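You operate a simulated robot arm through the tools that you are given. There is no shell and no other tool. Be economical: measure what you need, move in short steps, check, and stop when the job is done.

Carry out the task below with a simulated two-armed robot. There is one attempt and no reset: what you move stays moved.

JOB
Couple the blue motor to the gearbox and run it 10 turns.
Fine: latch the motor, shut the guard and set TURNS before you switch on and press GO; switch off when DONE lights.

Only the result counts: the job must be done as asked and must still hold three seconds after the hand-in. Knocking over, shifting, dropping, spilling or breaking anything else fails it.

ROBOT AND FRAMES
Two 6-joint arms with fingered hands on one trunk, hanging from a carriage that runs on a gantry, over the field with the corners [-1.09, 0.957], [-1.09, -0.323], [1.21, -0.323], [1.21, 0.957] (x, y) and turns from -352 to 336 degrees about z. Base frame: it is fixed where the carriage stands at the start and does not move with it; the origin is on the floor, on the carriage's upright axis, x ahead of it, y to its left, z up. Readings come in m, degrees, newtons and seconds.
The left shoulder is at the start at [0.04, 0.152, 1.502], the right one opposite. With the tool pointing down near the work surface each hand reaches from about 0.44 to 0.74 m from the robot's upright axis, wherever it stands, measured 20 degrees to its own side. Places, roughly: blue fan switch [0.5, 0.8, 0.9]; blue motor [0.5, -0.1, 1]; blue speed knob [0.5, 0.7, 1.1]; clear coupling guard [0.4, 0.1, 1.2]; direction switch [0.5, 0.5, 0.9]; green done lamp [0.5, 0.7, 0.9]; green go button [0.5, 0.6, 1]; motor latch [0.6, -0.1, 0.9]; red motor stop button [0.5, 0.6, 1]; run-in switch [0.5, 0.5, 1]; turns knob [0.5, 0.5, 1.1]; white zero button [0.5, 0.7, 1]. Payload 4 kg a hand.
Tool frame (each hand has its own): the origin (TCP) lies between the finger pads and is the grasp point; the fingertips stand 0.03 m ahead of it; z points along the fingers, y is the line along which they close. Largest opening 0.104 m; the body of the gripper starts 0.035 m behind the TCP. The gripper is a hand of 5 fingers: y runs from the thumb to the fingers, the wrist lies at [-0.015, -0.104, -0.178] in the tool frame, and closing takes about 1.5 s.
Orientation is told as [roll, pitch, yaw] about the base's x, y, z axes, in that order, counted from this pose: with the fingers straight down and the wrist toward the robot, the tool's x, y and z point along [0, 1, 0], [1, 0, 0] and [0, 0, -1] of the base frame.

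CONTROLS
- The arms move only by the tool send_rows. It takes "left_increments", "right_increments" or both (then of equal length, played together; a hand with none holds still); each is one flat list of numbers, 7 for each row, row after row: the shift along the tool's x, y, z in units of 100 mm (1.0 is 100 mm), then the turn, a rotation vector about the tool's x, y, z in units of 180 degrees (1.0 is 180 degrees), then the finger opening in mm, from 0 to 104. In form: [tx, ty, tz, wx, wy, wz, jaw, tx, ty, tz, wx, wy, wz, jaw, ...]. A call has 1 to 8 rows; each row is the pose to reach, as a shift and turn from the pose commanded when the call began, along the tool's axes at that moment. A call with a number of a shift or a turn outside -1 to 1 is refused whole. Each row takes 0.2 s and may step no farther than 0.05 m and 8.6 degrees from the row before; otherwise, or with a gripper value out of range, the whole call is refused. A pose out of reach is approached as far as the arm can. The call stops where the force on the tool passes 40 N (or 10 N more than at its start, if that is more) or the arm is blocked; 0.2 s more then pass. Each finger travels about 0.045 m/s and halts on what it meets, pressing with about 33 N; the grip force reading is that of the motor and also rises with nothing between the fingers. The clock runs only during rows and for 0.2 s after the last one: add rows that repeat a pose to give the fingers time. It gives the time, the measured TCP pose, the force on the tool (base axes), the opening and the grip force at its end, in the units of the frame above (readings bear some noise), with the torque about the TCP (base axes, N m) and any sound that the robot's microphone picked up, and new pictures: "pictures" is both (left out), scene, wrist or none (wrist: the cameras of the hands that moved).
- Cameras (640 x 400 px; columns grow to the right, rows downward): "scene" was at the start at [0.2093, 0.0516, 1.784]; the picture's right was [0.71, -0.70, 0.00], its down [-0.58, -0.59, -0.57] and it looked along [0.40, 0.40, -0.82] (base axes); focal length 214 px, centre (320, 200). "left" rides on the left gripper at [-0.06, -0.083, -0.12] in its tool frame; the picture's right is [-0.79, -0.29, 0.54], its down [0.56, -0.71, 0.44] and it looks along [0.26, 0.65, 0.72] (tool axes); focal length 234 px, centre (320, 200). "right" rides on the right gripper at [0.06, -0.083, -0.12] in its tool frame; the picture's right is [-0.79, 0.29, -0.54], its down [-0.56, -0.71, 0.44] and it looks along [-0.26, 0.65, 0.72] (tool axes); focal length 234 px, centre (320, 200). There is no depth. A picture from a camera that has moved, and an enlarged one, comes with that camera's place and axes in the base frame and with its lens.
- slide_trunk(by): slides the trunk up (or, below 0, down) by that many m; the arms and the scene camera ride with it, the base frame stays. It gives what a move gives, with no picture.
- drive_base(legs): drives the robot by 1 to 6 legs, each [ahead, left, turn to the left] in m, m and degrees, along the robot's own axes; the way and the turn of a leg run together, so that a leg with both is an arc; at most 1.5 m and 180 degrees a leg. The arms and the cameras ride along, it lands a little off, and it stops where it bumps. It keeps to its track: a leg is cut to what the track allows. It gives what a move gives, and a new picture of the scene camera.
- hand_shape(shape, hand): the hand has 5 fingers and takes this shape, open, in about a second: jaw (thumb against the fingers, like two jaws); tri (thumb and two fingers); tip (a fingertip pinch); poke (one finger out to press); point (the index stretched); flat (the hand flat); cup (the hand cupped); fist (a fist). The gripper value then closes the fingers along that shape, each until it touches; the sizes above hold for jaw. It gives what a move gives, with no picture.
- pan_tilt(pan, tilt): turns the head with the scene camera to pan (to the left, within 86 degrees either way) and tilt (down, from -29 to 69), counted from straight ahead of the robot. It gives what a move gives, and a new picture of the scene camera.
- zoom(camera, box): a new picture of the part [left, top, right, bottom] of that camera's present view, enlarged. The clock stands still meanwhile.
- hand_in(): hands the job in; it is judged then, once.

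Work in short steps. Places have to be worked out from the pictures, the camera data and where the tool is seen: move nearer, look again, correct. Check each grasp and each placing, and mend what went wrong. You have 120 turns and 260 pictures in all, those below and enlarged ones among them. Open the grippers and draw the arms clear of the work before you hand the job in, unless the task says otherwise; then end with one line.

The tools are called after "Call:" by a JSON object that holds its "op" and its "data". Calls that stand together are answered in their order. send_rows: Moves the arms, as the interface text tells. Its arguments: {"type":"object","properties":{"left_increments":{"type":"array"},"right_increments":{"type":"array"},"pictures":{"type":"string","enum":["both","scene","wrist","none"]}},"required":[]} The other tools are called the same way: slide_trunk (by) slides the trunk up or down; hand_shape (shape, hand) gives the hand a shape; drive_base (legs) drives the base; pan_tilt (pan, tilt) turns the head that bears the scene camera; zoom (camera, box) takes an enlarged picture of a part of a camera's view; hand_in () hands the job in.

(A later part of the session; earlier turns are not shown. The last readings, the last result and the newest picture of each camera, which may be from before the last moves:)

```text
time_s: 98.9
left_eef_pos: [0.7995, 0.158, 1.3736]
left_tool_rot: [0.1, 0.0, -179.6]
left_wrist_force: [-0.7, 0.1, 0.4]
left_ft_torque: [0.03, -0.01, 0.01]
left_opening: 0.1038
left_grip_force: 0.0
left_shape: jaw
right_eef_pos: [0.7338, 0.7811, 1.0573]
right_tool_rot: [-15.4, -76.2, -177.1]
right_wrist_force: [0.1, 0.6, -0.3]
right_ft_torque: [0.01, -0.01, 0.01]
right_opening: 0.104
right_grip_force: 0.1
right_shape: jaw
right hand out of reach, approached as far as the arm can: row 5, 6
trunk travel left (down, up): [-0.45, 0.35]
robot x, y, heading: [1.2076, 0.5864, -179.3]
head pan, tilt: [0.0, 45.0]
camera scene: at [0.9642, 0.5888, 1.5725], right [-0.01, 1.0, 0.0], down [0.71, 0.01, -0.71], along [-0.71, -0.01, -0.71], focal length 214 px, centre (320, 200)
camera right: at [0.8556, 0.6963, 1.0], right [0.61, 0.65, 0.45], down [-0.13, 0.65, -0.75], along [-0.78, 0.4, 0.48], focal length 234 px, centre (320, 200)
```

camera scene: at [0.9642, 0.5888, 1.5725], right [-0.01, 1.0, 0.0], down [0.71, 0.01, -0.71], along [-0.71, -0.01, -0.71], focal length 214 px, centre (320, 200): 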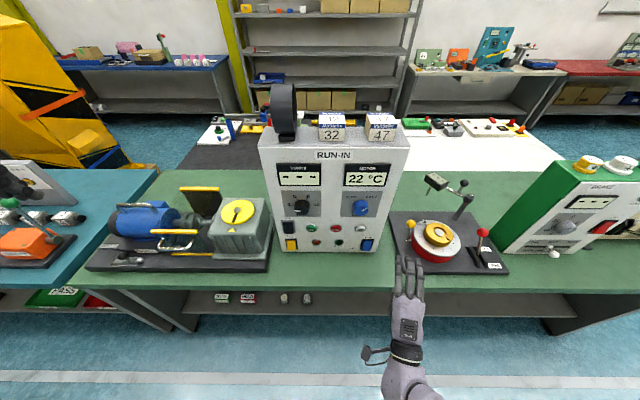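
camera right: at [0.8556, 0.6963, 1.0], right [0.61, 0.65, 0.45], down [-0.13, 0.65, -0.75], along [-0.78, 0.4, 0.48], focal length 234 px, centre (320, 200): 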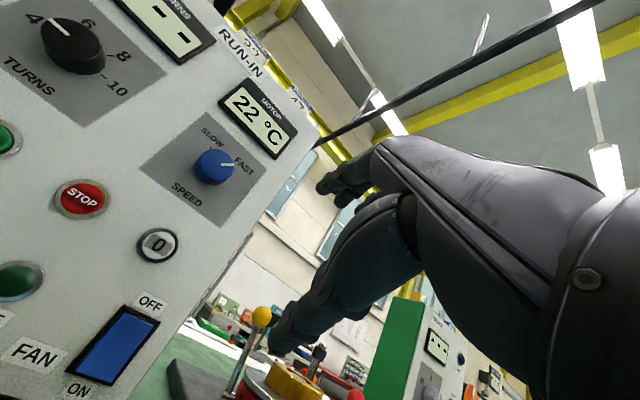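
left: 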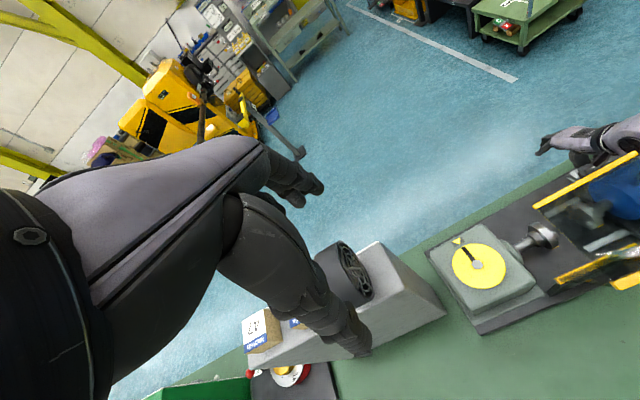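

The horizontal hand works, and its camera reads the panel well: TURNS is at 4, fan OFF. I drive along the bench so the hand lines up with the TURNS knob, and straighten the hand's yaw.

Call:
{"op": "drive_base", "data": {"legs": [[0, 0.25, 0]]}}

Call:
{"op": "send_rows", "data": {"right_increments": [0, -0.1, 0.3, 0, 0.035, 0, 104, 0, -0.15, 0.5, -0.02, 0.065, 0, 104, 0, -0.15, 0.5, -0.05, 0.07, 0, 104], "pictures": "both"}}

```text
time_s: 100.7
left_eef_pos: [0.8016, -0.0912, 1.3735]
left_tool_rot: [0.1, -0.1, -179.4]
left_wrist_force: [0.4, -0.4, -0.3]
left_ft_torque: [-0.01, 0.01, 0.0]
left_opening: 0.1038
left_grip_force: 0.1
left_shape: jaw
right_eef_pos: [0.7391, 0.5333, 1.056]
right_tool_rot: [-15.3, -76.0, -177.2]
right_wrist_force: [0.0, 0.0, 0.6]
right_ft_torque: [-0.04, 0.03, -0.02]
right_opening: 0.1036
right_grip_force: 0.0
right_shape: jaw
trunk travel left (down, up): [-0.45, 0.35]
robot x, y, heading: [1.2081, 0.3418, -179.5]
head pan, tilt: [0.0, 45.0]
camera scene: at [0.9665, 0.3417, 1.5725], right [-0.01, 1.0, 0.0], down [0.71, 0.01, -0.71], along [-0.71, -0.01, -0.71], focal length 214 px, centre (320, 200)
```

scene: 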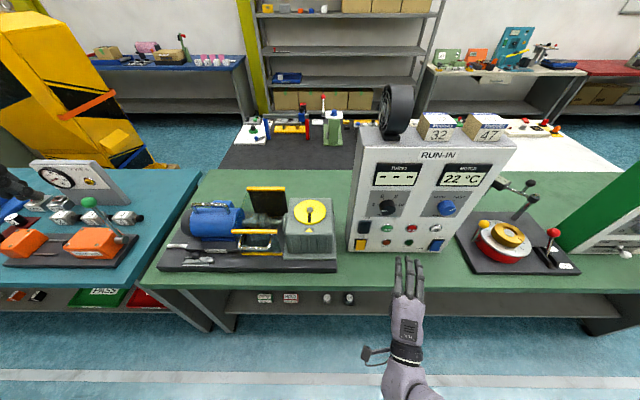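

```text
time_s: 101.5
left_eef_pos: [0.8021, -0.0911, 1.3736]
left_tool_rot: [0.2, 0.0, -179.6]
left_wrist_force: [0.0, -0.7, -0.1]
left_ft_torque: [-0.02, -0.01, 0.02]
left_opening: 0.1039
left_grip_force: 0.1
left_shape: jaw
right_eef_pos: [0.7266, 0.5352, 1.0524]
right_tool_rot: [-9.7, -76.8, -171.0]
right_wrist_force: [-0.2, -0.6, 0.0]
right_ft_torque: [-0.03, 0.0, -0.01]
right_opening: 0.1038
right_grip_force: 0.2
right_shape: jaw
right hand out of reach, approached as far as the arm can: row 2, 3
trunk travel left (down, up): [-0.45, 0.35]
robot x, y, heading: [1.2097, 0.344, -179.3]
head pan, tilt: [0.0, 45.0]
camera scene: at [0.9662, 0.3411, 1.5726], right [-0.01, 1.0, 0.0], down [0.71, 0.01, -0.71], along [-0.71, -0.01, -0.71], focal length 214 px, centre (320, 200)
camera right: at [0.8623, 0.4776, 0.9953], right [0.47, 0.77, 0.43], down [-0.26, 0.59, -0.76], along [-0.84, 0.24, 0.48], focal length 234 px, centre (320, 200)
```

scene: 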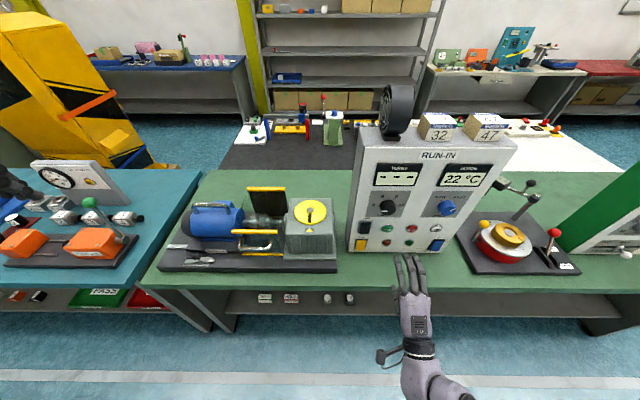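
right: 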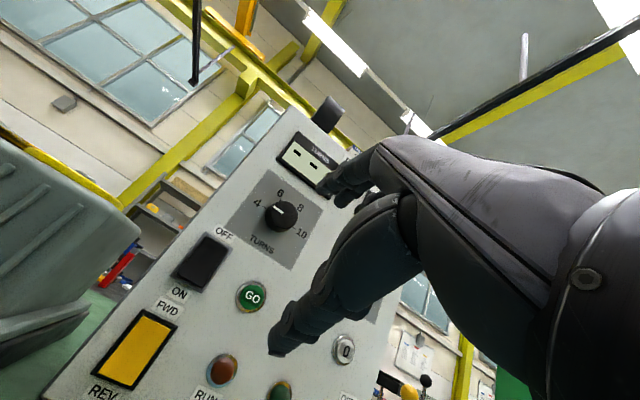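

The camera places the knob at about (0.545, 0.529, 1.118). I bring the hand to a pre‑grasp point 9 cm in front.

Call:
{"op": "send_rows", "data": {"right_increments": [0, 0.4, 0.1, 0, 0, 0, 90, 0, 0.8, 0.3, 0, 0, 0, 80, 0, 1.0, 0.5, 0, 0, 0, 80, 0, 1.0, 0.6, 0, 0, 0, 80], "pictures": "wrist"}}

```text
time_s: 102.5
left_eef_pos: [0.8022, -0.0898, 1.3735]
left_tool_rot: [0.1, -0.1, -179.5]
left_wrist_force: [0.7, 1.3, 0.1]
left_ft_torque: [0.02, 0.02, 0.04]
left_opening: 0.1036
left_grip_force: 0.1
left_shape: jaw
right_eef_pos: [0.6464, 0.5347, 1.1359]
right_tool_rot: [-10.3, -76.7, -170.4]
right_wrist_force: [-0.4, 0.1, 0.6]
right_ft_torque: [0.01, 0.04, 0.01]
right_opening: 0.0801
right_grip_force: 0.0
right_shape: jaw
trunk travel left (down, up): [-0.45, 0.35]
robot x, y, heading: [1.2123, 0.3392, -179.3]
head pan, tilt: [0.0, 45.0]
camera right: at [0.7817, 0.4766, 1.0789], right [0.47, 0.77, 0.44], down [-0.26, 0.59, -0.76], along [-0.84, 0.24, 0.48], focal length 234 px, centre (320, 200)
```

right: 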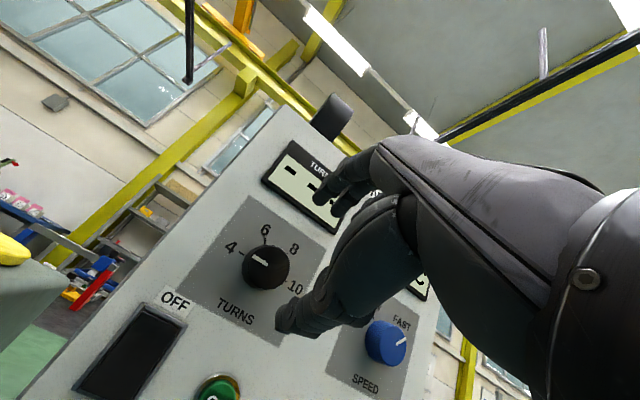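

Knob confirmed at (0.545, 0.529, 1.116). I pre-roll the hand counter‑clockwise by about 36° before grasping.

Call:
{"op": "send_rows", "data": {"right_increments": [0, 0, 0, 0, 0, -0.045, 80, 0, 0, 0, 0, 0, -0.09, 80, 0, 0, 0, 0, 0, -0.135, 80, 0, 0, 0, 0, 0, -0.18, 80, 0, 0, 0, 0, 0, -0.22, 80], "pictures": "wrist"}}

```text
time_s: 103.7
left_eef_pos: [0.803, -0.0889, 1.3728]
left_tool_rot: [0.1, 0.0, -179.5]
left_wrist_force: [0.1, -0.3, -0.1]
left_ft_torque: [0.01, 0.0, 0.02]
left_opening: 0.1037
left_grip_force: 0.1
left_shape: jaw
right_eef_pos: [0.7221, 0.5544, 1.063]
right_tool_rot: [-76.0, -47.1, -104.6]
right_wrist_force: [0.8, 0.6, -0.2]
right_ft_torque: [0.03, -0.03, 0.0]
right_opening: 0.0797
right_grip_force: 0.0
right_shape: jaw
right hand out of reach, approached as far as the arm can: row 1, 2, 3, 4, 5
trunk travel left (down, up): [-0.45, 0.35]
robot x, y, heading: [1.2093, 0.3431, -179.1]
head pan, tilt: [0.0, 45.0]
camera right: at [0.8573, 0.5557, 0.9819], right [0.44, 0.36, 0.82], down [-0.34, 0.91, -0.22], along [-0.83, -0.18, 0.53], focal length 234 px, centre (320, 200)
```

right: 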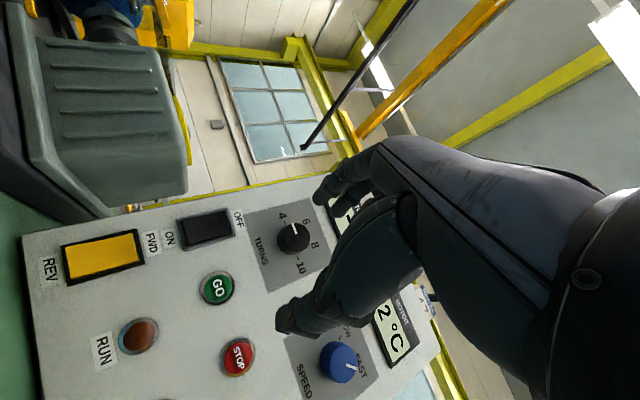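

Rolled nicely but the hand was drawn back. I move it forward again toward the knob.

Call:
{"op": "send_rows", "data": {"right_increments": [-0.08, 0.25, 0.3, 0, 0, 0, 80, -0.15, 0.5, 0.6, 0, 0, 0, 80, -0.22, 0.73, 0.9, 0, 0, 0, 80], "pictures": "wrist"}}

```text
time_s: 104.5
left_eef_pos: [0.8019, -0.0912, 1.3738]
left_tool_rot: [0.2, -0.2, -179.5]
left_wrist_force: [0.5, 0.0, 0.6]
left_ft_torque: [0.01, 0.0, 0.01]
left_opening: 0.1036
left_grip_force: 0.0
left_shape: jaw
right_eef_pos: [0.6765, 0.5523, 1.0949]
right_tool_rot: [-90.7, -50.0, -92.5]
right_wrist_force: [0.2, 0.4, -1.0]
right_ft_torque: [0.01, 0.01, -0.03]
right_opening: 0.0799
right_grip_force: 0.0
right_shape: jaw
right hand out of reach, approached as far as the arm can: row 1, 2, 3
trunk travel left (down, up): [-0.45, 0.35]
robot x, y, heading: [1.211, 0.3444, -179.4]
head pan, tilt: [0.0, 45.0]
camera right: at [0.7946, 0.5531, 0.9916], right [0.57, 0.39, 0.72], down [-0.39, 0.9, -0.18], along [-0.72, -0.18, 0.67], focal length 234 px, centre (320, 200)
```

right: 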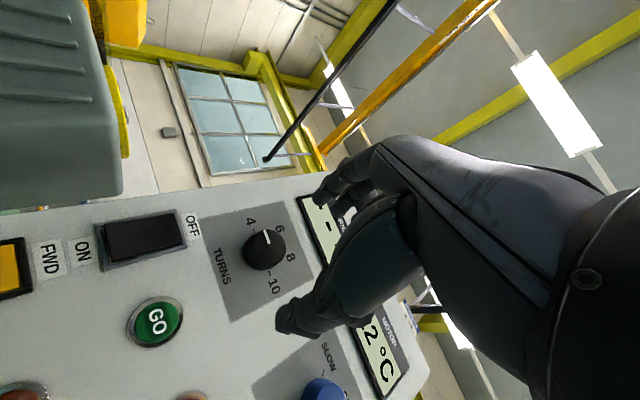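

Orientation is now squarely horizontal. I use the base and trunk for the translation: 6 cm ahead, 2 cm left, 2 cm up.

Call:
{"op": "slide_trunk", "data": {"by": 0.02}}

Call:
{"op": "drive_base", "data": {"legs": [[0.06, 0.021, 0]]}}

Call:
{"op": "zoom", "data": {"camera": "right", "box": [0, 0, 640, 400]}}

```text
time_s: 105.2
left_eef_pos: [0.8018, -0.0891, 1.3936]
left_tool_rot: [0.1, -0.1, -179.5]
left_wrist_force: [0.1, -0.3, -0.3]
left_ft_torque: [0.01, -0.02, 0.01]
left_opening: 0.1037
left_grip_force: 0.0
left_shape: jaw
right_eef_pos: [0.6757, 0.5526, 1.1159]
right_tool_rot: [-90.7, -50.0, -92.5]
right_wrist_force: [0.2, 0.6, 1.0]
right_ft_torque: [0.02, -0.01, 0.02]
right_opening: 0.0802
right_grip_force: 0.1
right_shape: jaw
trunk travel left (down, up): [-0.47, 0.33]
robot x, y, heading: [1.2077, 0.3451, -179.2]
head pan, tilt: [0.0, 45.0]
```

```text
time_s: 106.2
left_eef_pos: [0.7426, -0.1106, 1.3935]
left_tool_rot: [0.1, -0.1, -179.5]
left_wrist_force: [-0.2, 0.0, 0.5]
left_ft_torque: [0.01, 0.0, -0.01]
left_opening: 0.1036
left_grip_force: 0.0
left_shape: jaw
right_eef_pos: [0.6166, 0.5316, 1.1157]
right_tool_rot: [-90.8, -50.0, -92.6]
right_wrist_force: [0.2, -1.1, 0.0]
right_ft_torque: [-0.01, 0.02, -0.03]
right_opening: 0.08
right_grip_force: 0.0
right_shape: jaw
trunk travel left (down, up): [-0.47, 0.33]
robot x, y, heading: [1.1486, 0.3215, -179.5]
head pan, tilt: [0.0, 45.0]
camera scene: at [0.9067, 0.3201, 1.5927], right [-0.01, 1.0, 0.0], down [0.71, 0.01, -0.71], along [-0.71, -0.01, -0.71], focal length 214 px, centre (320, 200)
```

scene: 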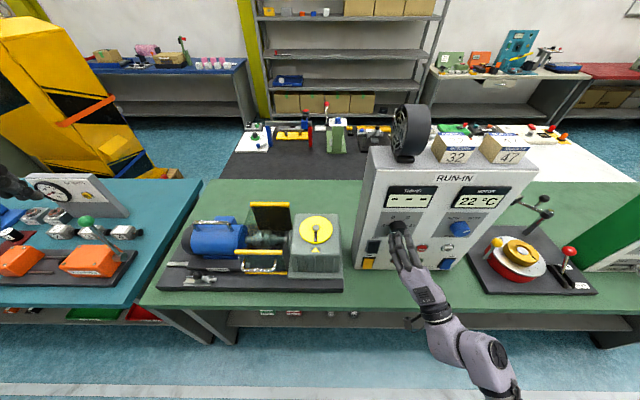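

```text
1.00 times, centred on (320, 200) of right (not enlarged: the box is as wide or as high as the picture)
camera zoom: at [0.7349, 0.5327, 1.0118], right [0.57, 0.39, 0.72], down [-0.39, 0.9, -0.18], along [-0.72, -0.18, 0.67], focal length 234 px, centre (320, 200)
```

zoom: 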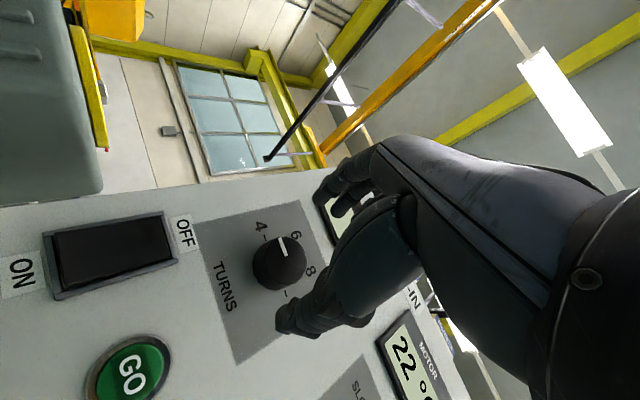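

TCP is in line with the knob (y 0.531, z 1.114). I advance 5 cm with the base and check.

Call:
{"op": "drive_base", "data": {"legs": [[0.05, 0, 0]]}}

Call:
{"op": "send_rows", "data": {"right_increments": [0, 0, 0, 0, 0, 0, 60, 0, 0, 0, 0, 0, 0, 20, 0, 0, 0, 0, 0, 0, 0, 0, 0, 0, 0, 0, 0, 0, 0, 0, 0, 0, 0, 0, 0, 0, 0, 0, 0, 0, 0, 0], "pictures": "wrist"}}

```text
time_s: 107.1
left_eef_pos: [0.6932, -0.1112, 1.3938]
left_tool_rot: [0.1, 0.0, -179.5]
left_wrist_force: [0.8, 0.4, 0.4]
left_ft_torque: [0.04, 0.01, 0.02]
left_opening: 0.1037
left_grip_force: 0.0
left_shape: jaw
right_eef_pos: [0.5647, 0.5317, 1.1151]
right_tool_rot: [-90.9, -50.0, -92.6]
right_wrist_force: [0.2, -1.0, -1.1]
right_ft_torque: [0.01, 0.02, 0.03]
right_opening: 0.0799
right_grip_force: 0.0
right_shape: jaw
trunk travel left (down, up): [-0.47, 0.33]
robot x, y, heading: [1.1004, 0.322, -179.3]
head pan, tilt: [0.0, 45.0]
camera scene: at [0.8566, 0.3198, 1.5926], right [-0.01, 1.0, 0.0], down [0.71, 0.01, -0.71], along [-0.71, -0.01, -0.71], focal length 214 px, centre (320, 200)
```

scene: 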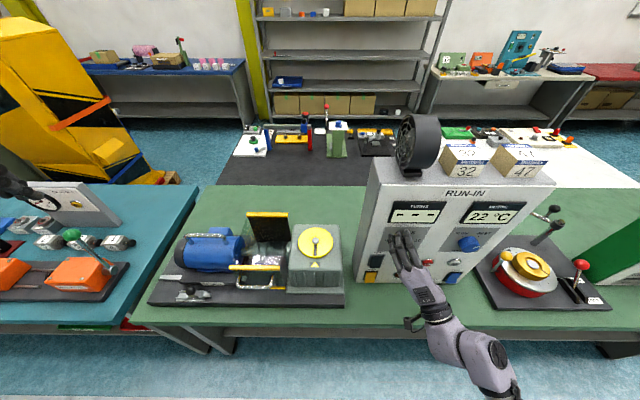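

```text
time_s: 108.5
left_eef_pos: [0.6931, -0.1115, 1.3928]
left_tool_rot: [0.1, -0.1, -179.5]
left_wrist_force: [0.0, 0.1, 0.1]
left_ft_torque: [0.03, 0.01, -0.01]
left_opening: 0.1039
left_grip_force: 0.0
left_shape: jaw
right_eef_pos: [0.566, 0.5318, 1.1147]
right_tool_rot: [-90.6, -50.0, -92.7]
right_wrist_force: [-0.9, 1.9, -4.6]
right_ft_torque: [-0.04, -0.06, 0.01]
right_opening: 0.0348
right_grip_force: 32.6
right_shape: jaw
trunk travel left (down, up): [-0.47, 0.33]
robot x, y, heading: [1.0939, 0.3214, -179.4]
head pan, tilt: [0.0, 45.0]
camera right: at [0.6856, 0.5331, 1.0111], right [0.57, 0.39, 0.72], down [-0.39, 0.9, -0.18], along [-0.72, -0.18, 0.67], focal length 234 px, centre (320, 200)
```

right: 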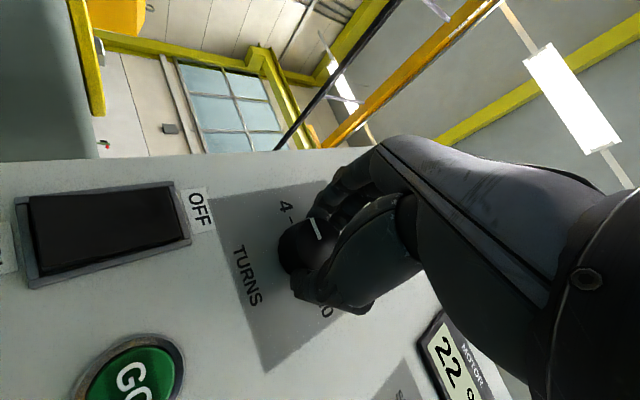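

The knob is gripped (35 mm). I turn it clockwise by 60°.

Call:
{"op": "send_rows", "data": {"right_increments": [0, 0, 0, 0, 0, 0.042, 0, 0, 0, 0, 0, 0, 0.084, 0, 0, 0, 0, 0, 0, 0.126, 0, 0, 0, 0, 0, 0, 0.168, 0, 0, 0, 0, 0, 0, 0.21, 0, 0, 0, 0, 0, 0, 0.252, 0, 0, 0, 0, 0, 0, 0.294, 0, 0, 0, 0, 0, 0, 0.336, 0], "pictures": "wrist"}}

```text
time_s: 109.4
left_eef_pos: [0.6898, -0.1117, 1.3949]
left_tool_rot: [0.1, -0.3, -179.3]
left_wrist_force: [-0.7, 1.1, -0.4]
left_ft_torque: [0.0, -0.01, -0.02]
left_opening: 0.1036
left_grip_force: 0.0
left_shape: jaw
right_eef_pos: [0.5728, 0.5305, 1.1072]
right_tool_rot: [-79.4, -66.4, -104.9]
right_wrist_force: [-22.6, -2.8, 14.2]
right_ft_torque: [0.06, 0.17, 0.09]
right_opening: 0.0357
right_grip_force: 32.9
right_shape: jaw
right hand out of reach, approached as far as the arm can: row 1, 2, 3, 4
trunk travel left (down, up): [-0.47, 0.33]
robot x, y, heading: [1.0991, 0.3233, -179.2]
head pan, tilt: [0.0, 45.0]
stopped in row 4 (right hand): the force on the tool passed its limit at 42 N (the readings are from after the stop); the commanded pose is now the measured one
camera right: at [0.6976, 0.498, 1.0156], right [0.55, 0.56, 0.61], down [-0.33, 0.82, -0.46], along [-0.77, 0.05, 0.64], focal length 234 px, centre (320, 200)
```

right: 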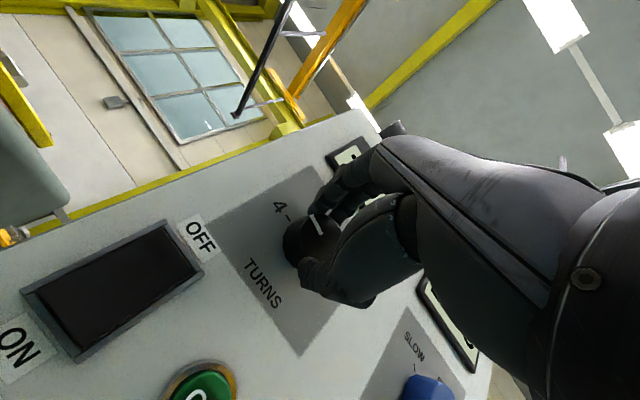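

The arm's reach limits the roll here (it turned ~20°). I release, back off and lower the shoulders to find a better working stance.

Call:
{"op": "send_rows", "data": {"right_increments": [0, 0, 0, 0, 0, 0, 50, 0, 0, 0, 0, 0, 0, 80, 0, 0, 0, 0, 0, 0, 80, 0, 0, 0, 0, 0, 0, 80], "pictures": "wrist"}}

Call:
{"op": "drive_base", "data": {"legs": [[-0.1, 0, 0]]}}

Call:
{"op": "slide_trunk", "data": {"by": -0.15}}

Call:
{"op": "send_rows", "data": {"right_increments": [0, 0.4, 0, 0, 0, 0, 80, 0, 0.8, 0, 0, 0, 0, 80, 0, 1.0, 0, 0, 0, 0, 80], "pictures": "none"}}

```text
time_s: 110.4
left_eef_pos: [0.6923, -0.1107, 1.3935]
left_tool_rot: [0.0, 0.0, -179.4]
left_wrist_force: [-0.8, -0.4, 0.4]
left_ft_torque: [0.03, 0.02, -0.01]
left_opening: 0.1038
left_grip_force: 0.0
left_shape: jaw
right_eef_pos: [0.579, 0.5311, 1.1008]
right_tool_rot: [-77.9, -66.3, -106.3]
right_wrist_force: [0.6, -0.7, 0.8]
right_ft_torque: [-0.02, 0.0, 0.03]
right_opening: 0.0798
right_grip_force: 0.0
right_shape: jaw
trunk travel left (down, up): [-0.47, 0.33]
robot x, y, heading: [1.099, 0.3236, -179.4]
head pan, tilt: [0.0, 45.0]
camera right: at [0.7039, 0.4973, 1.0115], right [0.55, 0.56, 0.62], down [-0.32, 0.82, -0.46], along [-0.77, 0.05, 0.63], focal length 234 px, centre (320, 200)
```

right: 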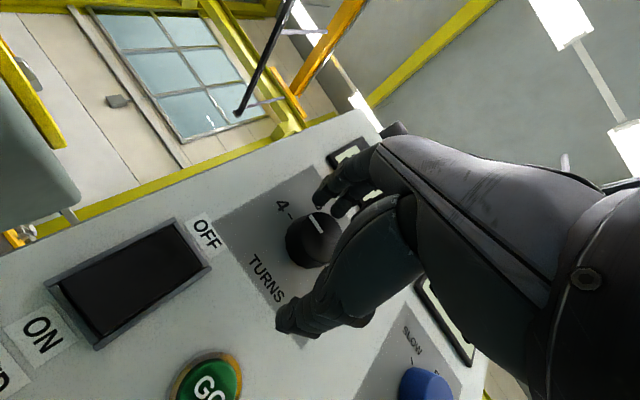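

```text
time_s: 111.6
left_eef_pos: [0.792, -0.1106, 1.3928]
left_tool_rot: [0.1, -0.1, -179.4]
left_wrist_force: [0.3, -0.2, -0.1]
left_ft_torque: [0.0, -0.03, 0.02]
left_opening: 0.1037
left_grip_force: 0.0
left_shape: jaw
right_eef_pos: [0.681, 0.5324, 1.1015]
right_tool_rot: [-78.0, -66.3, -106.3]
right_wrist_force: [1.2, 0.2, -0.3]
right_ft_torque: [0.02, -0.01, 0.02]
right_opening: 0.0796
right_grip_force: 0.1
right_shape: jaw
trunk travel left (down, up): [-0.47, 0.33]
robot x, y, heading: [1.1996, 0.3248, -179.6]
head pan, tilt: [0.0, 45.0]
camera scene: at [0.9569, 0.3211, 1.5923], right [-0.01, 1.0, 0.0], down [0.71, 0.01, -0.71], along [-0.71, -0.01, -0.71], focal length 214 px, centre (320, 200)
```

scene: 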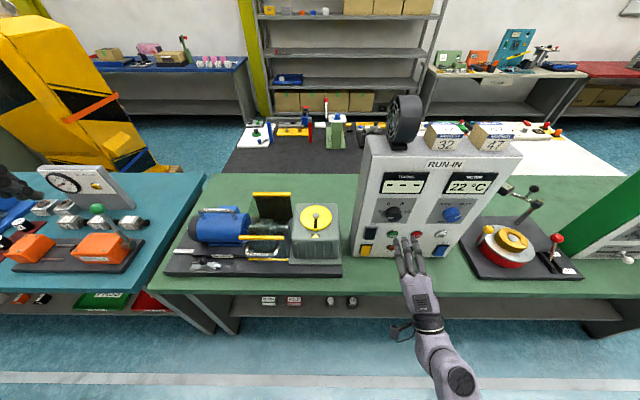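

```text
time_s: 113.3
left_eef_pos: [0.7926, -0.1103, 1.2431]
left_tool_rot: [0.1, 0.1, -179.5]
left_wrist_force: [-0.2, 0.4, -0.9]
left_ft_torque: [-0.02, 0.01, 0.01]
left_opening: 0.1036
left_grip_force: 0.0
left_shape: jaw
right_eef_pos: [0.6796, 0.5323, 0.9521]
right_tool_rot: [-78.2, -66.2, -106.2]
right_wrist_force: [1.2, -0.4, 0.1]
right_ft_torque: [0.01, -0.01, 0.04]
right_opening: 0.0797
right_grip_force: 0.1
right_shape: jaw
trunk travel left (down, up): [-0.32, 0.48]
robot x, y, heading: [1.1991, 0.3238, -179.4]
head pan, tilt: [0.0, 45.0]
```

```text
time_s: 114.1
left_eef_pos: [0.7923, -0.1103, 1.244]
left_tool_rot: [0.1, -0.1, -179.5]
left_wrist_force: [-0.5, 0.2, -0.8]
left_ft_torque: [-0.04, 0.0, 0.03]
left_opening: 0.104
left_grip_force: 0.1
left_shape: jaw
right_eef_pos: [0.6703, 0.5044, 1.0323]
right_tool_rot: [-79.0, -61.3, -105.1]
right_wrist_force: [-0.3, -0.7, 0.6]
right_ft_torque: [-0.04, 0.03, -0.01]
right_opening: 0.0796
right_grip_force: 0.0
right_shape: jaw
trunk travel left (down, up): [-0.32, 0.48]
robot x, y, heading: [1.1956, 0.322, -179.8]
head pan, tilt: [0.0, 45.0]
```

Better: this stance is fully reachable. I bring the hand up in front of the knob again and test rolling clockwise in free space.

Call:
{"op": "send_rows", "data": {"right_increments": [-0.3, 0.35, 0, 0, 0, 0, 80, -0.57, 0.67, 0, 0, 0, 0, 80, -0.57, 0.67, 0, 0, 0, 0.045, 80, -0.57, 0.67, 0, 0, 0, 0.09, 80, -0.57, 0.67, 0, 0, 0, 0.135, 80, -0.57, 0.67, 0, 0, 0, 0.18, 80, -0.57, 0.67, 0, 0, 0, 0.225, 80], "pictures": "wrist"}}

```text
time_s: 115.1
left_eef_pos: [0.7916, -0.1101, 1.2441]
left_tool_rot: [0.1, -0.1, -179.5]
left_wrist_force: [0.4, -0.3, -0.4]
left_ft_torque: [0.03, -0.01, -0.04]
left_opening: 0.1039
left_grip_force: 0.0
left_shape: jaw
right_eef_pos: [0.6624, 0.5433, 1.1218]
right_tool_rot: [-79.1, -69.6, -108.3]
right_wrist_force: [0.4, 0.4, 0.0]
right_ft_torque: [-0.02, 0.0, -0.01]
right_opening: 0.0799
right_grip_force: 0.0
right_shape: jaw
right hand out of reach, approached as far as the arm can: row 4
trunk travel left (down, up): [-0.32, 0.48]
robot x, y, heading: [1.1944, 0.3223, -179.8]
head pan, tilt: [0.0, 45.0]
stopped in row 4 (right hand): the arm was blocked; the commanded pose is now the measured one
camera right: at [0.7828, 0.4984, 1.0321], right [0.59, 0.57, 0.58], down [-0.29, 0.81, -0.5], along [-0.75, 0.13, 0.65], focal length 234 px, centre (320, 200)
```

right: 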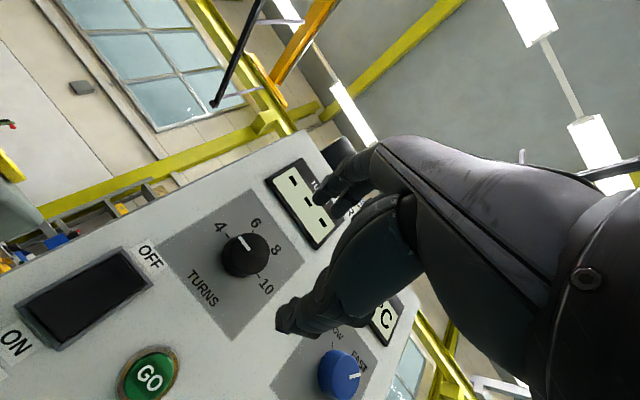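

Clockwise roll is blocked here, so I test the other way: rolling counter‑clockwise toward −90°, where the elbow goes outward.

Call:
{"op": "send_rows", "data": {"right_increments": [0, 0, 0, 0, 0, -0.045, 80, 0, 0, 0, 0, 0, -0.09, 80, 0, 0, 0, 0, 0, -0.135, 80, 0, 0, 0, 0, 0, -0.18, 80, 0, 0, 0, 0, 0, -0.225, 80, 0, 0, 0, 0, 0, -0.27, 80, 0, 0, 0, 0, 0, -0.315, 80, 0, 0, 0, 0, 0, -0.36, 80], "pictures": "both"}}

```text
time_s: 116.9
left_eef_pos: [0.7916, -0.1111, 1.2432]
left_tool_rot: [0.0, 0.1, -179.5]
left_wrist_force: [0.5, 0.6, 0.0]
left_ft_torque: [0.02, 0.0, 0.04]
left_opening: 0.1035
left_grip_force: 0.1
left_shape: jaw
right_eef_pos: [0.6621, 0.5421, 1.1218]
right_tool_rot: [-86.2, -5.3, -98.5]
right_wrist_force: [0.6, 0.5, 0.6]
right_ft_torque: [0.0, -0.02, 0.02]
right_opening: 0.0798
right_grip_force: 0.0
right_shape: jaw
trunk travel left (down, up): [-0.32, 0.48]
robot x, y, heading: [1.2019, 0.3236, -179.4]
head pan, tilt: [0.0, 45.0]
camera scene: at [0.9562, 0.3211, 1.4426], right [-0.01, 1.0, 0.0], down [0.71, 0.01, -0.71], along [-0.71, -0.01, -0.71], focal length 214 px, centre (320, 200)
camera right: at [0.7956, 0.6025, 1.0625], right [0.45, -0.28, 0.85], down [-0.36, 0.81, 0.46], along [-0.82, -0.51, 0.27], focal length 234 px, centre (320, 200)
```

scene: 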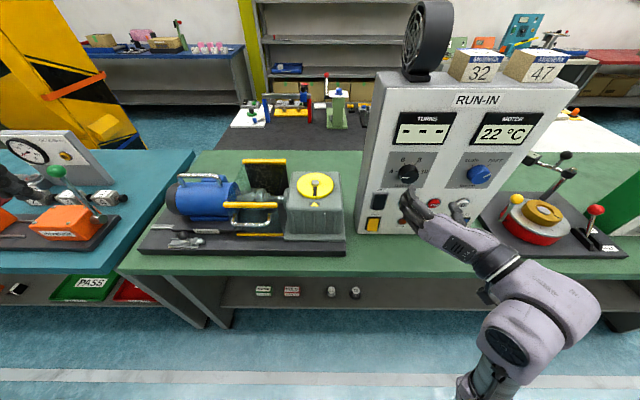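
right: 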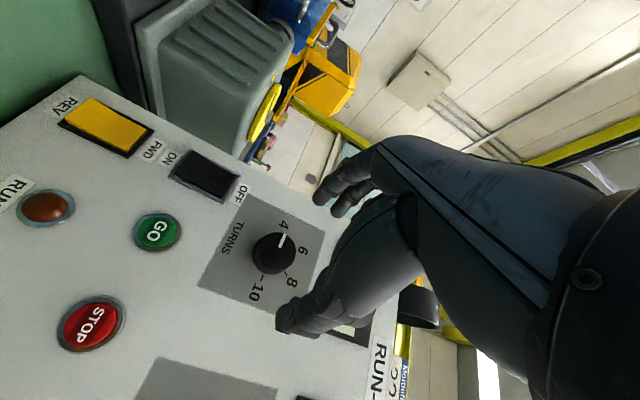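

That orientation is comfortable (roll ≈ −84°). I roll 27° further and correct the 8° yaw, to allow about 90° of clockwise turning per grip.

Call:
{"op": "send_rows", "data": {"right_increments": [0, 0, 0, -0.045, 0, 0, 80, 0, 0, 0, -0.045, 0, -0.04, 80, 0, 0, 0, -0.045, 0, -0.08, 80, 0, 0, 0, -0.045, 0, -0.12, 80, 0, 0, 0, -0.045, 0, -0.15, 80], "pictures": "wrist"}}

```text
time_s: 118.1
left_eef_pos: [0.7921, -0.1103, 1.2422]
left_tool_rot: [0.1, 0.0, -179.5]
left_wrist_force: [0.6, -0.9, 0.6]
left_ft_torque: [-0.03, -0.01, 0.02]
left_opening: 0.1039
left_grip_force: 0.1
left_shape: jaw
right_eef_pos: [0.6619, 0.5434, 1.123]
right_tool_rot: [-84.6, 21.0, -88.0]
right_wrist_force: [-0.2, -0.5, -0.1]
right_ft_torque: [-0.03, -0.02, -0.03]
right_opening: 0.0799
right_grip_force: 0.0
right_shape: jaw
trunk travel left (down, up): [-0.32, 0.48]
robot x, y, heading: [1.1997, 0.3195, -179.3]
head pan, tilt: [0.0, 45.0]
camera right: at [0.7835, 0.6429, 1.1065], right [0.49, -0.55, 0.68], down [-0.5, 0.46, 0.73], along [-0.72, -0.7, -0.05], focal length 234 px, centre (320, 200)
```

right: 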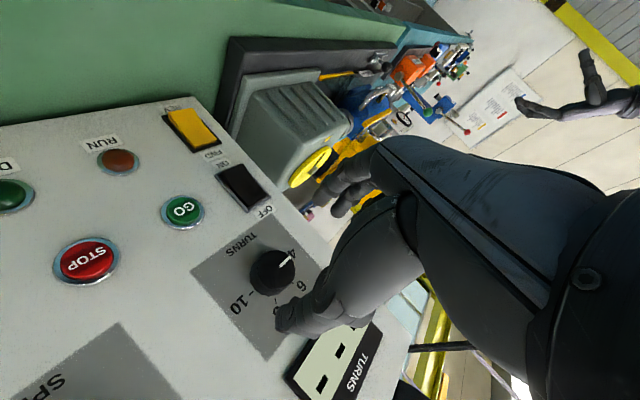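

Aligned: knob at (0.545, 0.531, 1.112). I advance 10 cm and close on it.

Call:
{"op": "send_rows", "data": {"right_increments": [0, 0.06, 0.4, 0, 0, 0, 80, 0, 0.12, 0.75, 0, 0, 0, 80, 0, 0.12, 1.0, 0, 0, 0, 80, 0, 0.12, 1.0, 0, 0, 0, 40, 0, 0.12, 1.0, 0, 0, 0, 10, 0, 0.12, 1.0, 0, 0, 0, 0, 0, 0.12, 1.0, 0, 0, 0, 0, 0, 0.12, 1.0, 0, 0, 0, 0], "pictures": "wrist"}}

```text
time_s: 119.9
left_eef_pos: [0.7917, -0.1111, 1.2431]
left_tool_rot: [0.1, -0.1, -179.4]
left_wrist_force: [0.5, 0.0, -0.4]
left_ft_torque: [-0.03, 0.01, -0.02]
left_opening: 0.1038
left_grip_force: 0.0
left_shape: jaw
right_eef_pos: [0.5628, 0.5335, 1.1104]
right_tool_rot: [-84.7, 20.8, -88.2]
right_wrist_force: [-1.1, 2.3, 0.3]
right_ft_torque: [0.03, 0.02, -0.04]
right_opening: 0.0332
right_grip_force: 33.6
right_shape: jaw
trunk travel left (down, up): [-0.32, 0.48]
robot x, y, heading: [1.1956, 0.3259, -179.2]
head pan, tilt: [0.0, 45.0]
camera right: at [0.6844, 0.6329, 1.0937], right [0.49, -0.55, 0.68], down [-0.5, 0.46, 0.73], along [-0.72, -0.7, -0.05], focal length 234 px, centre (320, 200)
```

right: 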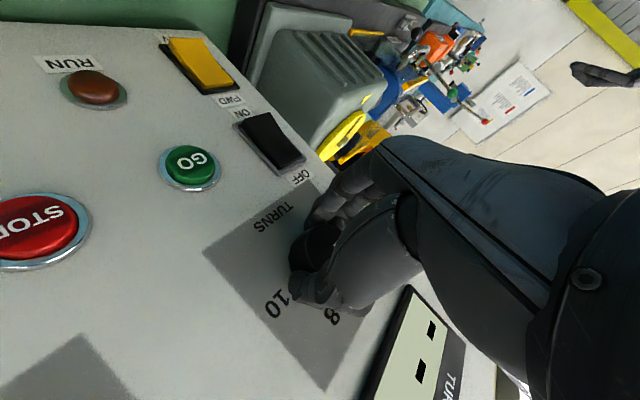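

Gripped. I turn it clockwise by 65°.

Call:
{"op": "send_rows", "data": {"right_increments": [0, 0, 0, 0, 0, 0.045, 0, 0, 0, 0, 0, 0, 0.09, 0, 0, 0, 0, 0, 0, 0.135, 0, 0, 0, 0, 0, 0, 0.18, 0, 0, 0, 0, 0, 0, 0.225, 0, 0, 0, 0, 0, 0, 0.27, 0, 0, 0, 0, 0, 0, 0.315, 0, 0, 0, 0, 0, 0, 0.36, 0], "pictures": "wrist"}}

```text
time_s: 121.7
left_eef_pos: [0.7932, -0.1138, 1.2442]
left_tool_rot: [0.3, 0.0, -179.5]
left_wrist_force: [-0.4, -0.7, 0.3]
left_ft_torque: [0.0, 0.01, 0.01]
left_opening: 0.1035
left_grip_force: 0.0
left_shape: jaw
right_eef_pos: [0.5622, 0.5283, 1.1107]
right_tool_rot: [-83.3, -44.0, -94.5]
right_wrist_force: [5.7, -20.1, 7.7]
right_ft_torque: [0.16, 0.77, 1.01]
right_opening: 0.0326
right_grip_force: 33.0
right_shape: jaw
trunk travel left (down, up): [-0.32, 0.48]
robot x, y, heading: [1.1986, 0.3225, -179.4]
head pan, tilt: [0.0, 45.0]
camera right: at [0.6909, 0.5468, 1.0196], right [0.48, 0.34, 0.81], down [-0.43, 0.89, -0.13], along [-0.77, -0.29, 0.57], focal length 234 px, centre (320, 200)
```

right: 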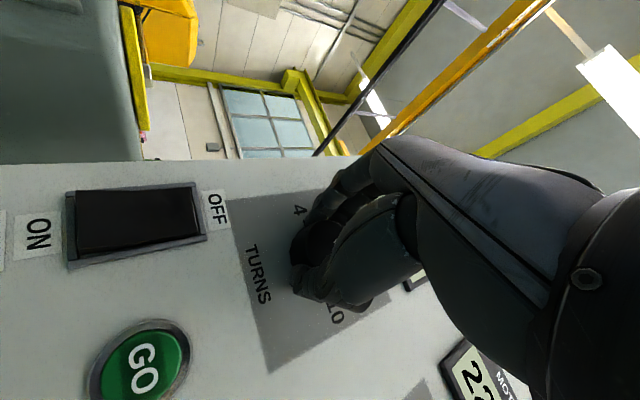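

Turned 65°. I open, roll back and look at the pointer.

Call:
{"op": "send_rows", "data": {"right_increments": [0, 0, 0, 0, 0, 0, 50, 0, 0, 0, 0, 0, 0, 70, 0, 0, 0, 0, 0, 0, 70], "pictures": "none"}}

Call:
{"op": "send_rows", "data": {"right_increments": [0, 0, 0, 0, 0, -0.045, 70, 0, 0, 0, 0, 0, -0.09, 70, 0, 0, 0, 0, 0, -0.135, 70, 0, 0, 0, 0, 0, -0.18, 70, 0, 0, 0, 0, 0, -0.225, 70, 0, 0, 0, 0, 0, -0.27, 70, 0, 0, 0, 0, 0, -0.315, 70, 0, 0, 0, 0, 0, -0.36, 70], "pictures": "wrist"}}

```text
time_s: 122.5
left_eef_pos: [0.7929, -0.1098, 1.2432]
left_tool_rot: [0.1, 0.0, -179.5]
left_wrist_force: [-0.4, -0.1, -0.2]
left_ft_torque: [0.03, 0.03, 0.03]
left_opening: 0.1036
left_grip_force: 0.1
left_shape: jaw
right_eef_pos: [0.5624, 0.5331, 1.1095]
right_tool_rot: [-83.0, -43.4, -94.9]
right_wrist_force: [3.7, 0.4, -1.1]
right_ft_torque: [-0.03, 0.08, 0.06]
right_opening: 0.0677
right_grip_force: 0.0
right_shape: jaw
trunk travel left (down, up): [-0.32, 0.48]
robot x, y, heading: [1.1977, 0.3233, -179.6]
head pan, tilt: [0.0, 45.0]
```

```text
time_s: 124.3
left_eef_pos: [0.792, -0.1108, 1.2425]
left_tool_rot: [0.1, 0.0, -179.4]
left_wrist_force: [0.8, -0.2, -0.3]
left_ft_torque: [0.0, -0.02, 0.01]
left_opening: 0.1038
left_grip_force: 0.0
left_shape: jaw
right_eef_pos: [0.5621, 0.5321, 1.1102]
right_tool_rot: [-84.7, 21.1, -88.1]
right_wrist_force: [0.0, 0.0, -0.3]
right_ft_torque: [0.01, 0.02, 0.01]
right_opening: 0.0697
right_grip_force: 0.0
right_shape: jaw
trunk travel left (down, up): [-0.32, 0.48]
robot x, y, heading: [1.197, 0.3221, -179.5]
head pan, tilt: [0.0, 45.0]
camera right: at [0.6843, 0.6313, 1.0943], right [0.49, -0.55, 0.68], down [-0.5, 0.46, 0.73], along [-0.72, -0.7, -0.05], focal length 234 px, centre (320, 200)
```

right: 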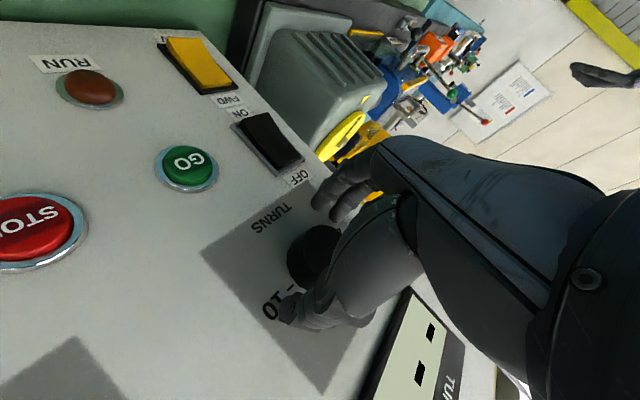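

The pointer has moved behind the finger, so the knob turned. Second grip and turn.

Call:
{"op": "send_rows", "data": {"right_increments": [0, 0, 0, 0, 0, 0, 40, 0, 0, 0, 0, 0, 0, 10, 0, 0, 0, 0, 0, 0, 0, 0, 0, 0, 0, 0, 0, 0, 0, 0, 0, 0, 0, 0, 0], "pictures": "none"}}

Call:
{"op": "send_rows", "data": {"right_increments": [0, 0, 0, 0, 0, 0.045, 0, 0, 0, 0, 0, 0, 0.09, 0, 0, 0, 0, 0, 0, 0.135, 0, 0, 0, 0, 0, 0, 0.18, 0, 0, 0, 0, 0, 0, 0.225, 0, 0, 0, 0, 0, 0, 0.27, 0, 0, 0, 0, 0, 0, 0.315, 0, 0, 0, 0, 0, 0, 0.335, 0], "pictures": "none"}}

Call:
{"op": "send_rows", "data": {"right_increments": [0, 0, 0, 0, 0, 0, 50, 0, 0, 0, 0, 0, 0, 80, 0, 0, 0, 0, 0, 0, 80, 0, 0, -0.4, 0, 0, 0, 80, 0, 0, -0.8, 0, 0, 0, 80], "pictures": "both"}}

Call:
{"op": "zoom", "data": {"camera": "scene", "box": [350, 100, 530, 240]}}

```text
time_s: 125.5
left_eef_pos: [0.7912, -0.1092, 1.2435]
left_tool_rot: [0.1, 0.0, -179.5]
left_wrist_force: [-0.1, 0.2, -0.1]
left_ft_torque: [0.01, 0.04, 0.01]
left_opening: 0.1036
left_grip_force: 0.0
left_shape: jaw
right_eef_pos: [0.5624, 0.5333, 1.1095]
right_tool_rot: [-84.7, 20.9, -88.2]
right_wrist_force: [-1.9, 2.7, -1.3]
right_ft_torque: [0.02, 0.01, -0.07]
right_opening: 0.0332
right_grip_force: 32.9
right_shape: jaw
trunk travel left (down, up): [-0.32, 0.48]
robot x, y, heading: [1.2002, 0.3254, -179.3]
head pan, tilt: [0.0, 45.0]
```

```text
time_s: 127.3
left_eef_pos: [0.7926, -0.1135, 1.2443]
left_tool_rot: [0.2, 0.1, -179.5]
left_wrist_force: [-1.3, -0.5, 0.7]
left_ft_torque: [-0.02, -0.01, -0.01]
left_opening: 0.1035
left_grip_force: 0.0
left_shape: jaw
right_eef_pos: [0.5623, 0.5288, 1.1093]
right_tool_rot: [-83.8, -39.6, -93.9]
right_wrist_force: [4.3, -17.7, 6.0]
right_ft_torque: [0.16, 0.61, 0.93]
right_opening: 0.0325
right_grip_force: 33.2
right_shape: jaw
trunk travel left (down, up): [-0.32, 0.48]
robot x, y, heading: [1.1975, 0.3227, -179.4]
head pan, tilt: [0.0, 45.0]
```

```text
time_s: 128.5
left_eef_pos: [0.791, -0.1113, 1.2424]
left_tool_rot: [0.1, 0.1, -179.5]
left_wrist_force: [-0.2, -0.6, 0.5]
left_ft_torque: [0.02, 0.01, 0.05]
left_opening: 0.1036
left_grip_force: 0.0
left_shape: jaw
right_eef_pos: [0.6414, 0.5316, 1.118]
right_tool_rot: [-83.6, -39.2, -94.1]
right_wrist_force: [0.2, 0.6, 0.3]
right_ft_torque: [-0.04, 0.0, -0.03]
right_opening: 0.0799
right_grip_force: 0.3
right_shape: jaw
trunk travel left (down, up): [-0.32, 0.48]
robot x, y, heading: [1.1994, 0.3265, -179.1]
head pan, tilt: [0.0, 45.0]
camera scene: at [0.9568, 0.3211, 1.4424], right [-0.01, 1.0, 0.0], down [0.71, 0.01, -0.71], along [-0.71, -0.01, -0.71], focal length 214 px, centre (320, 200)
camera right: at [0.7689, 0.5585, 1.0286], right [0.47, 0.28, 0.84], down [-0.43, 0.9, -0.05], along [-0.77, -0.34, 0.54], focal length 234 px, centre (320, 200)
```

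scene: 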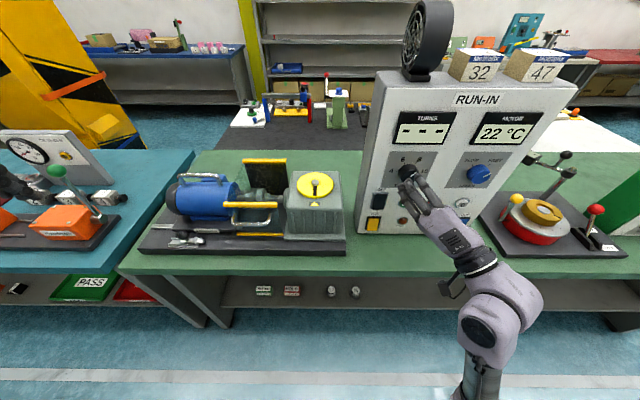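
right: 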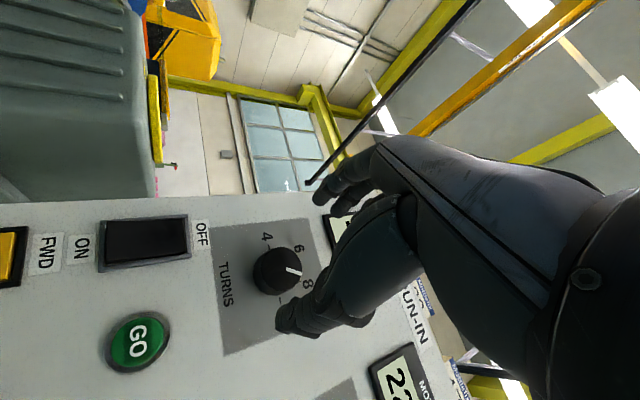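

```text
2.86 times, centred on (440, 170) of scene
camera zoom: at [0.9568, 0.3211, 1.4424], right [-0.01, 1.0, 0.0], down [0.71, 0.01, -0.71], along [-0.71, -0.01, -0.71], focal length 613 px, centre (-23, 286)
```

zoom: 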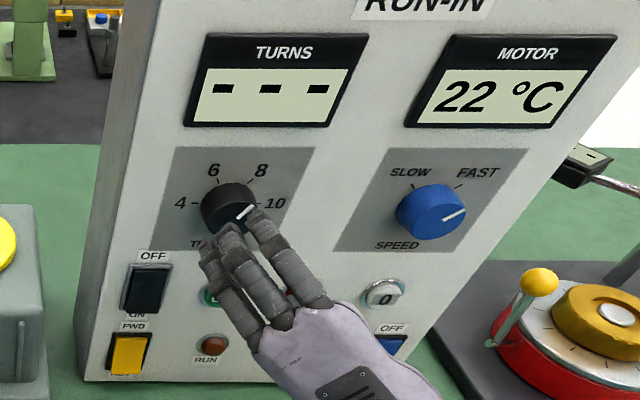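

The pointer now sits at 8 (two detents). One more 60° turn for 10: roll back, advance, grip, turn.

Call:
{"op": "send_rows", "data": {"right_increments": [0, 0, 0, 0, 0, -0.045, 80, 0, 0, 0, 0, 0, -0.09, 80, 0, 0, 0, 0, 0, -0.135, 80, 0, 0, 0, 0, 0, -0.18, 80, 0, 0, 0, 0, 0, -0.225, 80, 0, 0, 0.25, 0, 0, -0.27, 80, 0, 0, 0.55, 0, 0, -0.315, 80, 0, 0, 0.8, 0, 0, -0.335, 80], "pictures": "none"}}

Call:
{"op": "send_rows", "data": {"right_increments": [0, 0, 0, 0, 0, 0, 40, 0, 0, 0, 0, 0, 0, 10, 0, 0, 0, 0, 0, 0, 0, 0, 0, 0, 0, 0, 0, 0, 0, 0, 0, 0, 0, 0, 0], "pictures": "none"}}

Call:
{"op": "send_rows", "data": {"right_increments": [0, 0, 0, 0, 0, 0.045, 0, 0, 0, 0, 0, 0, 0.09, 0, 0, 0, 0, 0, 0, 0.135, 0, 0, 0, 0, 0, 0, 0.18, 0, 0, 0, 0, 0, 0, 0.225, 0, 0, 0, 0, 0, 0, 0.27, 0, 0, 0, 0, 0, 0, 0.315, 0, 0, 0, 0, 0, 0, 0.335, 0], "pictures": "none"}}

Call:
{"op": "send_rows", "data": {"right_increments": [0, 0, 0, 0, 0, 0, 50, 0, 0, 0, 0, 0, 0, 80, 0, 0, 0, 0, 0, 0, 80, 0, 0, -0.4, 0, 0, 0, 80, 0, 0, -0.8, 0, 0, 0, 80], "pictures": "wrist"}}

Call:
{"op": "zoom", "data": {"camera": "scene", "box": [350, 100, 530, 240]}}

```text
time_s: 130.3
left_eef_pos: [0.7912, -0.111, 1.2433]
left_tool_rot: [0.1, -0.1, -179.5]
left_wrist_force: [0.1, -0.2, -0.3]
left_ft_torque: [0.03, 0.01, -0.01]
left_opening: 0.1037
left_grip_force: 0.1
left_shape: jaw
right_eef_pos: [0.5614, 0.5301, 1.1102]
right_tool_rot: [-84.8, 20.9, -88.1]
right_wrist_force: [-0.5, 0.2, -0.1]
right_ft_torque: [0.02, -0.01, 0.03]
right_opening: 0.0799
right_grip_force: 0.1
right_shape: jaw
trunk travel left (down, up): [-0.32, 0.48]
robot x, y, heading: [1.1999, 0.3199, -179.3]
head pan, tilt: [0.0, 45.0]
```

```text
time_s: 131.5
left_eef_pos: [0.7929, -0.1115, 1.2428]
left_tool_rot: [0.0, -0.1, -179.6]
left_wrist_force: [0.4, -1.2, -0.2]
left_ft_torque: [0.01, 0.0, 0.01]
left_opening: 0.1037
left_grip_force: 0.1
left_shape: jaw
right_eef_pos: [0.5625, 0.5321, 1.1094]
right_tool_rot: [-84.7, 20.9, -88.2]
right_wrist_force: [-0.8, 2.0, -0.7]
right_ft_torque: [-0.03, 0.0, -0.04]
right_opening: 0.0336
right_grip_force: 33.1
right_shape: jaw
trunk travel left (down, up): [-0.32, 0.48]
robot x, y, heading: [1.2009, 0.3247, -179.5]
head pan, tilt: [0.0, 45.0]
```

```text
time_s: 133.3
left_eef_pos: [0.7924, -0.1123, 1.2433]
left_tool_rot: [0.2, 0.0, -179.5]
left_wrist_force: [-1.7, -0.3, -0.3]
left_ft_torque: [-0.02, 0.0, 0.0]
left_opening: 0.1037
left_grip_force: 0.1
left_shape: jaw
right_eef_pos: [0.5639, 0.529, 1.1123]
right_tool_rot: [-83.8, -39.6, -93.7]
right_wrist_force: [8.3, -17.8, 12.0]
right_ft_torque: [0.11, 0.76, 0.99]
right_opening: 0.0334
right_grip_force: 33.0
right_shape: jaw
trunk travel left (down, up): [-0.32, 0.48]
robot x, y, heading: [1.1984, 0.3202, -179.5]
head pan, tilt: [0.0, 45.0]
```

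```text
time_s: 134.5
left_eef_pos: [0.7923, -0.1113, 1.2436]
left_tool_rot: [0.1, 0.0, -179.5]
left_wrist_force: [0.2, 0.3, 0.2]
left_ft_torque: [0.04, -0.03, 0.03]
left_opening: 0.1039
left_grip_force: 0.1
left_shape: jaw
right_eef_pos: [0.6416, 0.5296, 1.1144]
right_tool_rot: [-83.7, -39.1, -94.1]
right_wrist_force: [-0.7, -0.2, 1.3]
right_ft_torque: [0.02, 0.0, 0.0]
right_opening: 0.0798
right_grip_force: 0.0
right_shape: jaw
trunk travel left (down, up): [-0.32, 0.48]
robot x, y, heading: [1.2021, 0.3238, -179.7]
head pan, tilt: [0.0, 45.0]
camera right: at [0.77, 0.557, 1.026], right [0.47, 0.28, 0.84], down [-0.43, 0.9, -0.05], along [-0.77, -0.34, 0.54], focal length 234 px, centre (320, 200)
```

right: 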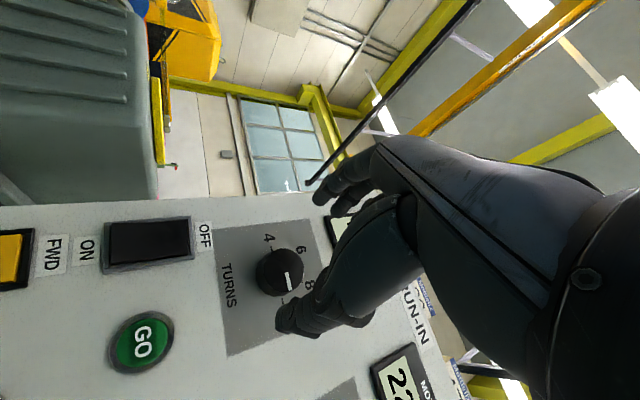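

```text
2.86 times, centred on (440, 170) of scene
camera zoom: at [0.9568, 0.3211, 1.4424], right [-0.01, 1.0, 0.0], down [0.71, 0.01, -0.71], along [-0.71, -0.01, -0.71], focal length 613 px, centre (-23, 286)
```

zoom: 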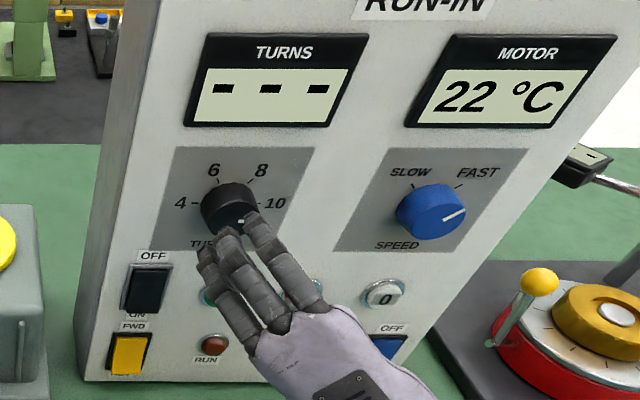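

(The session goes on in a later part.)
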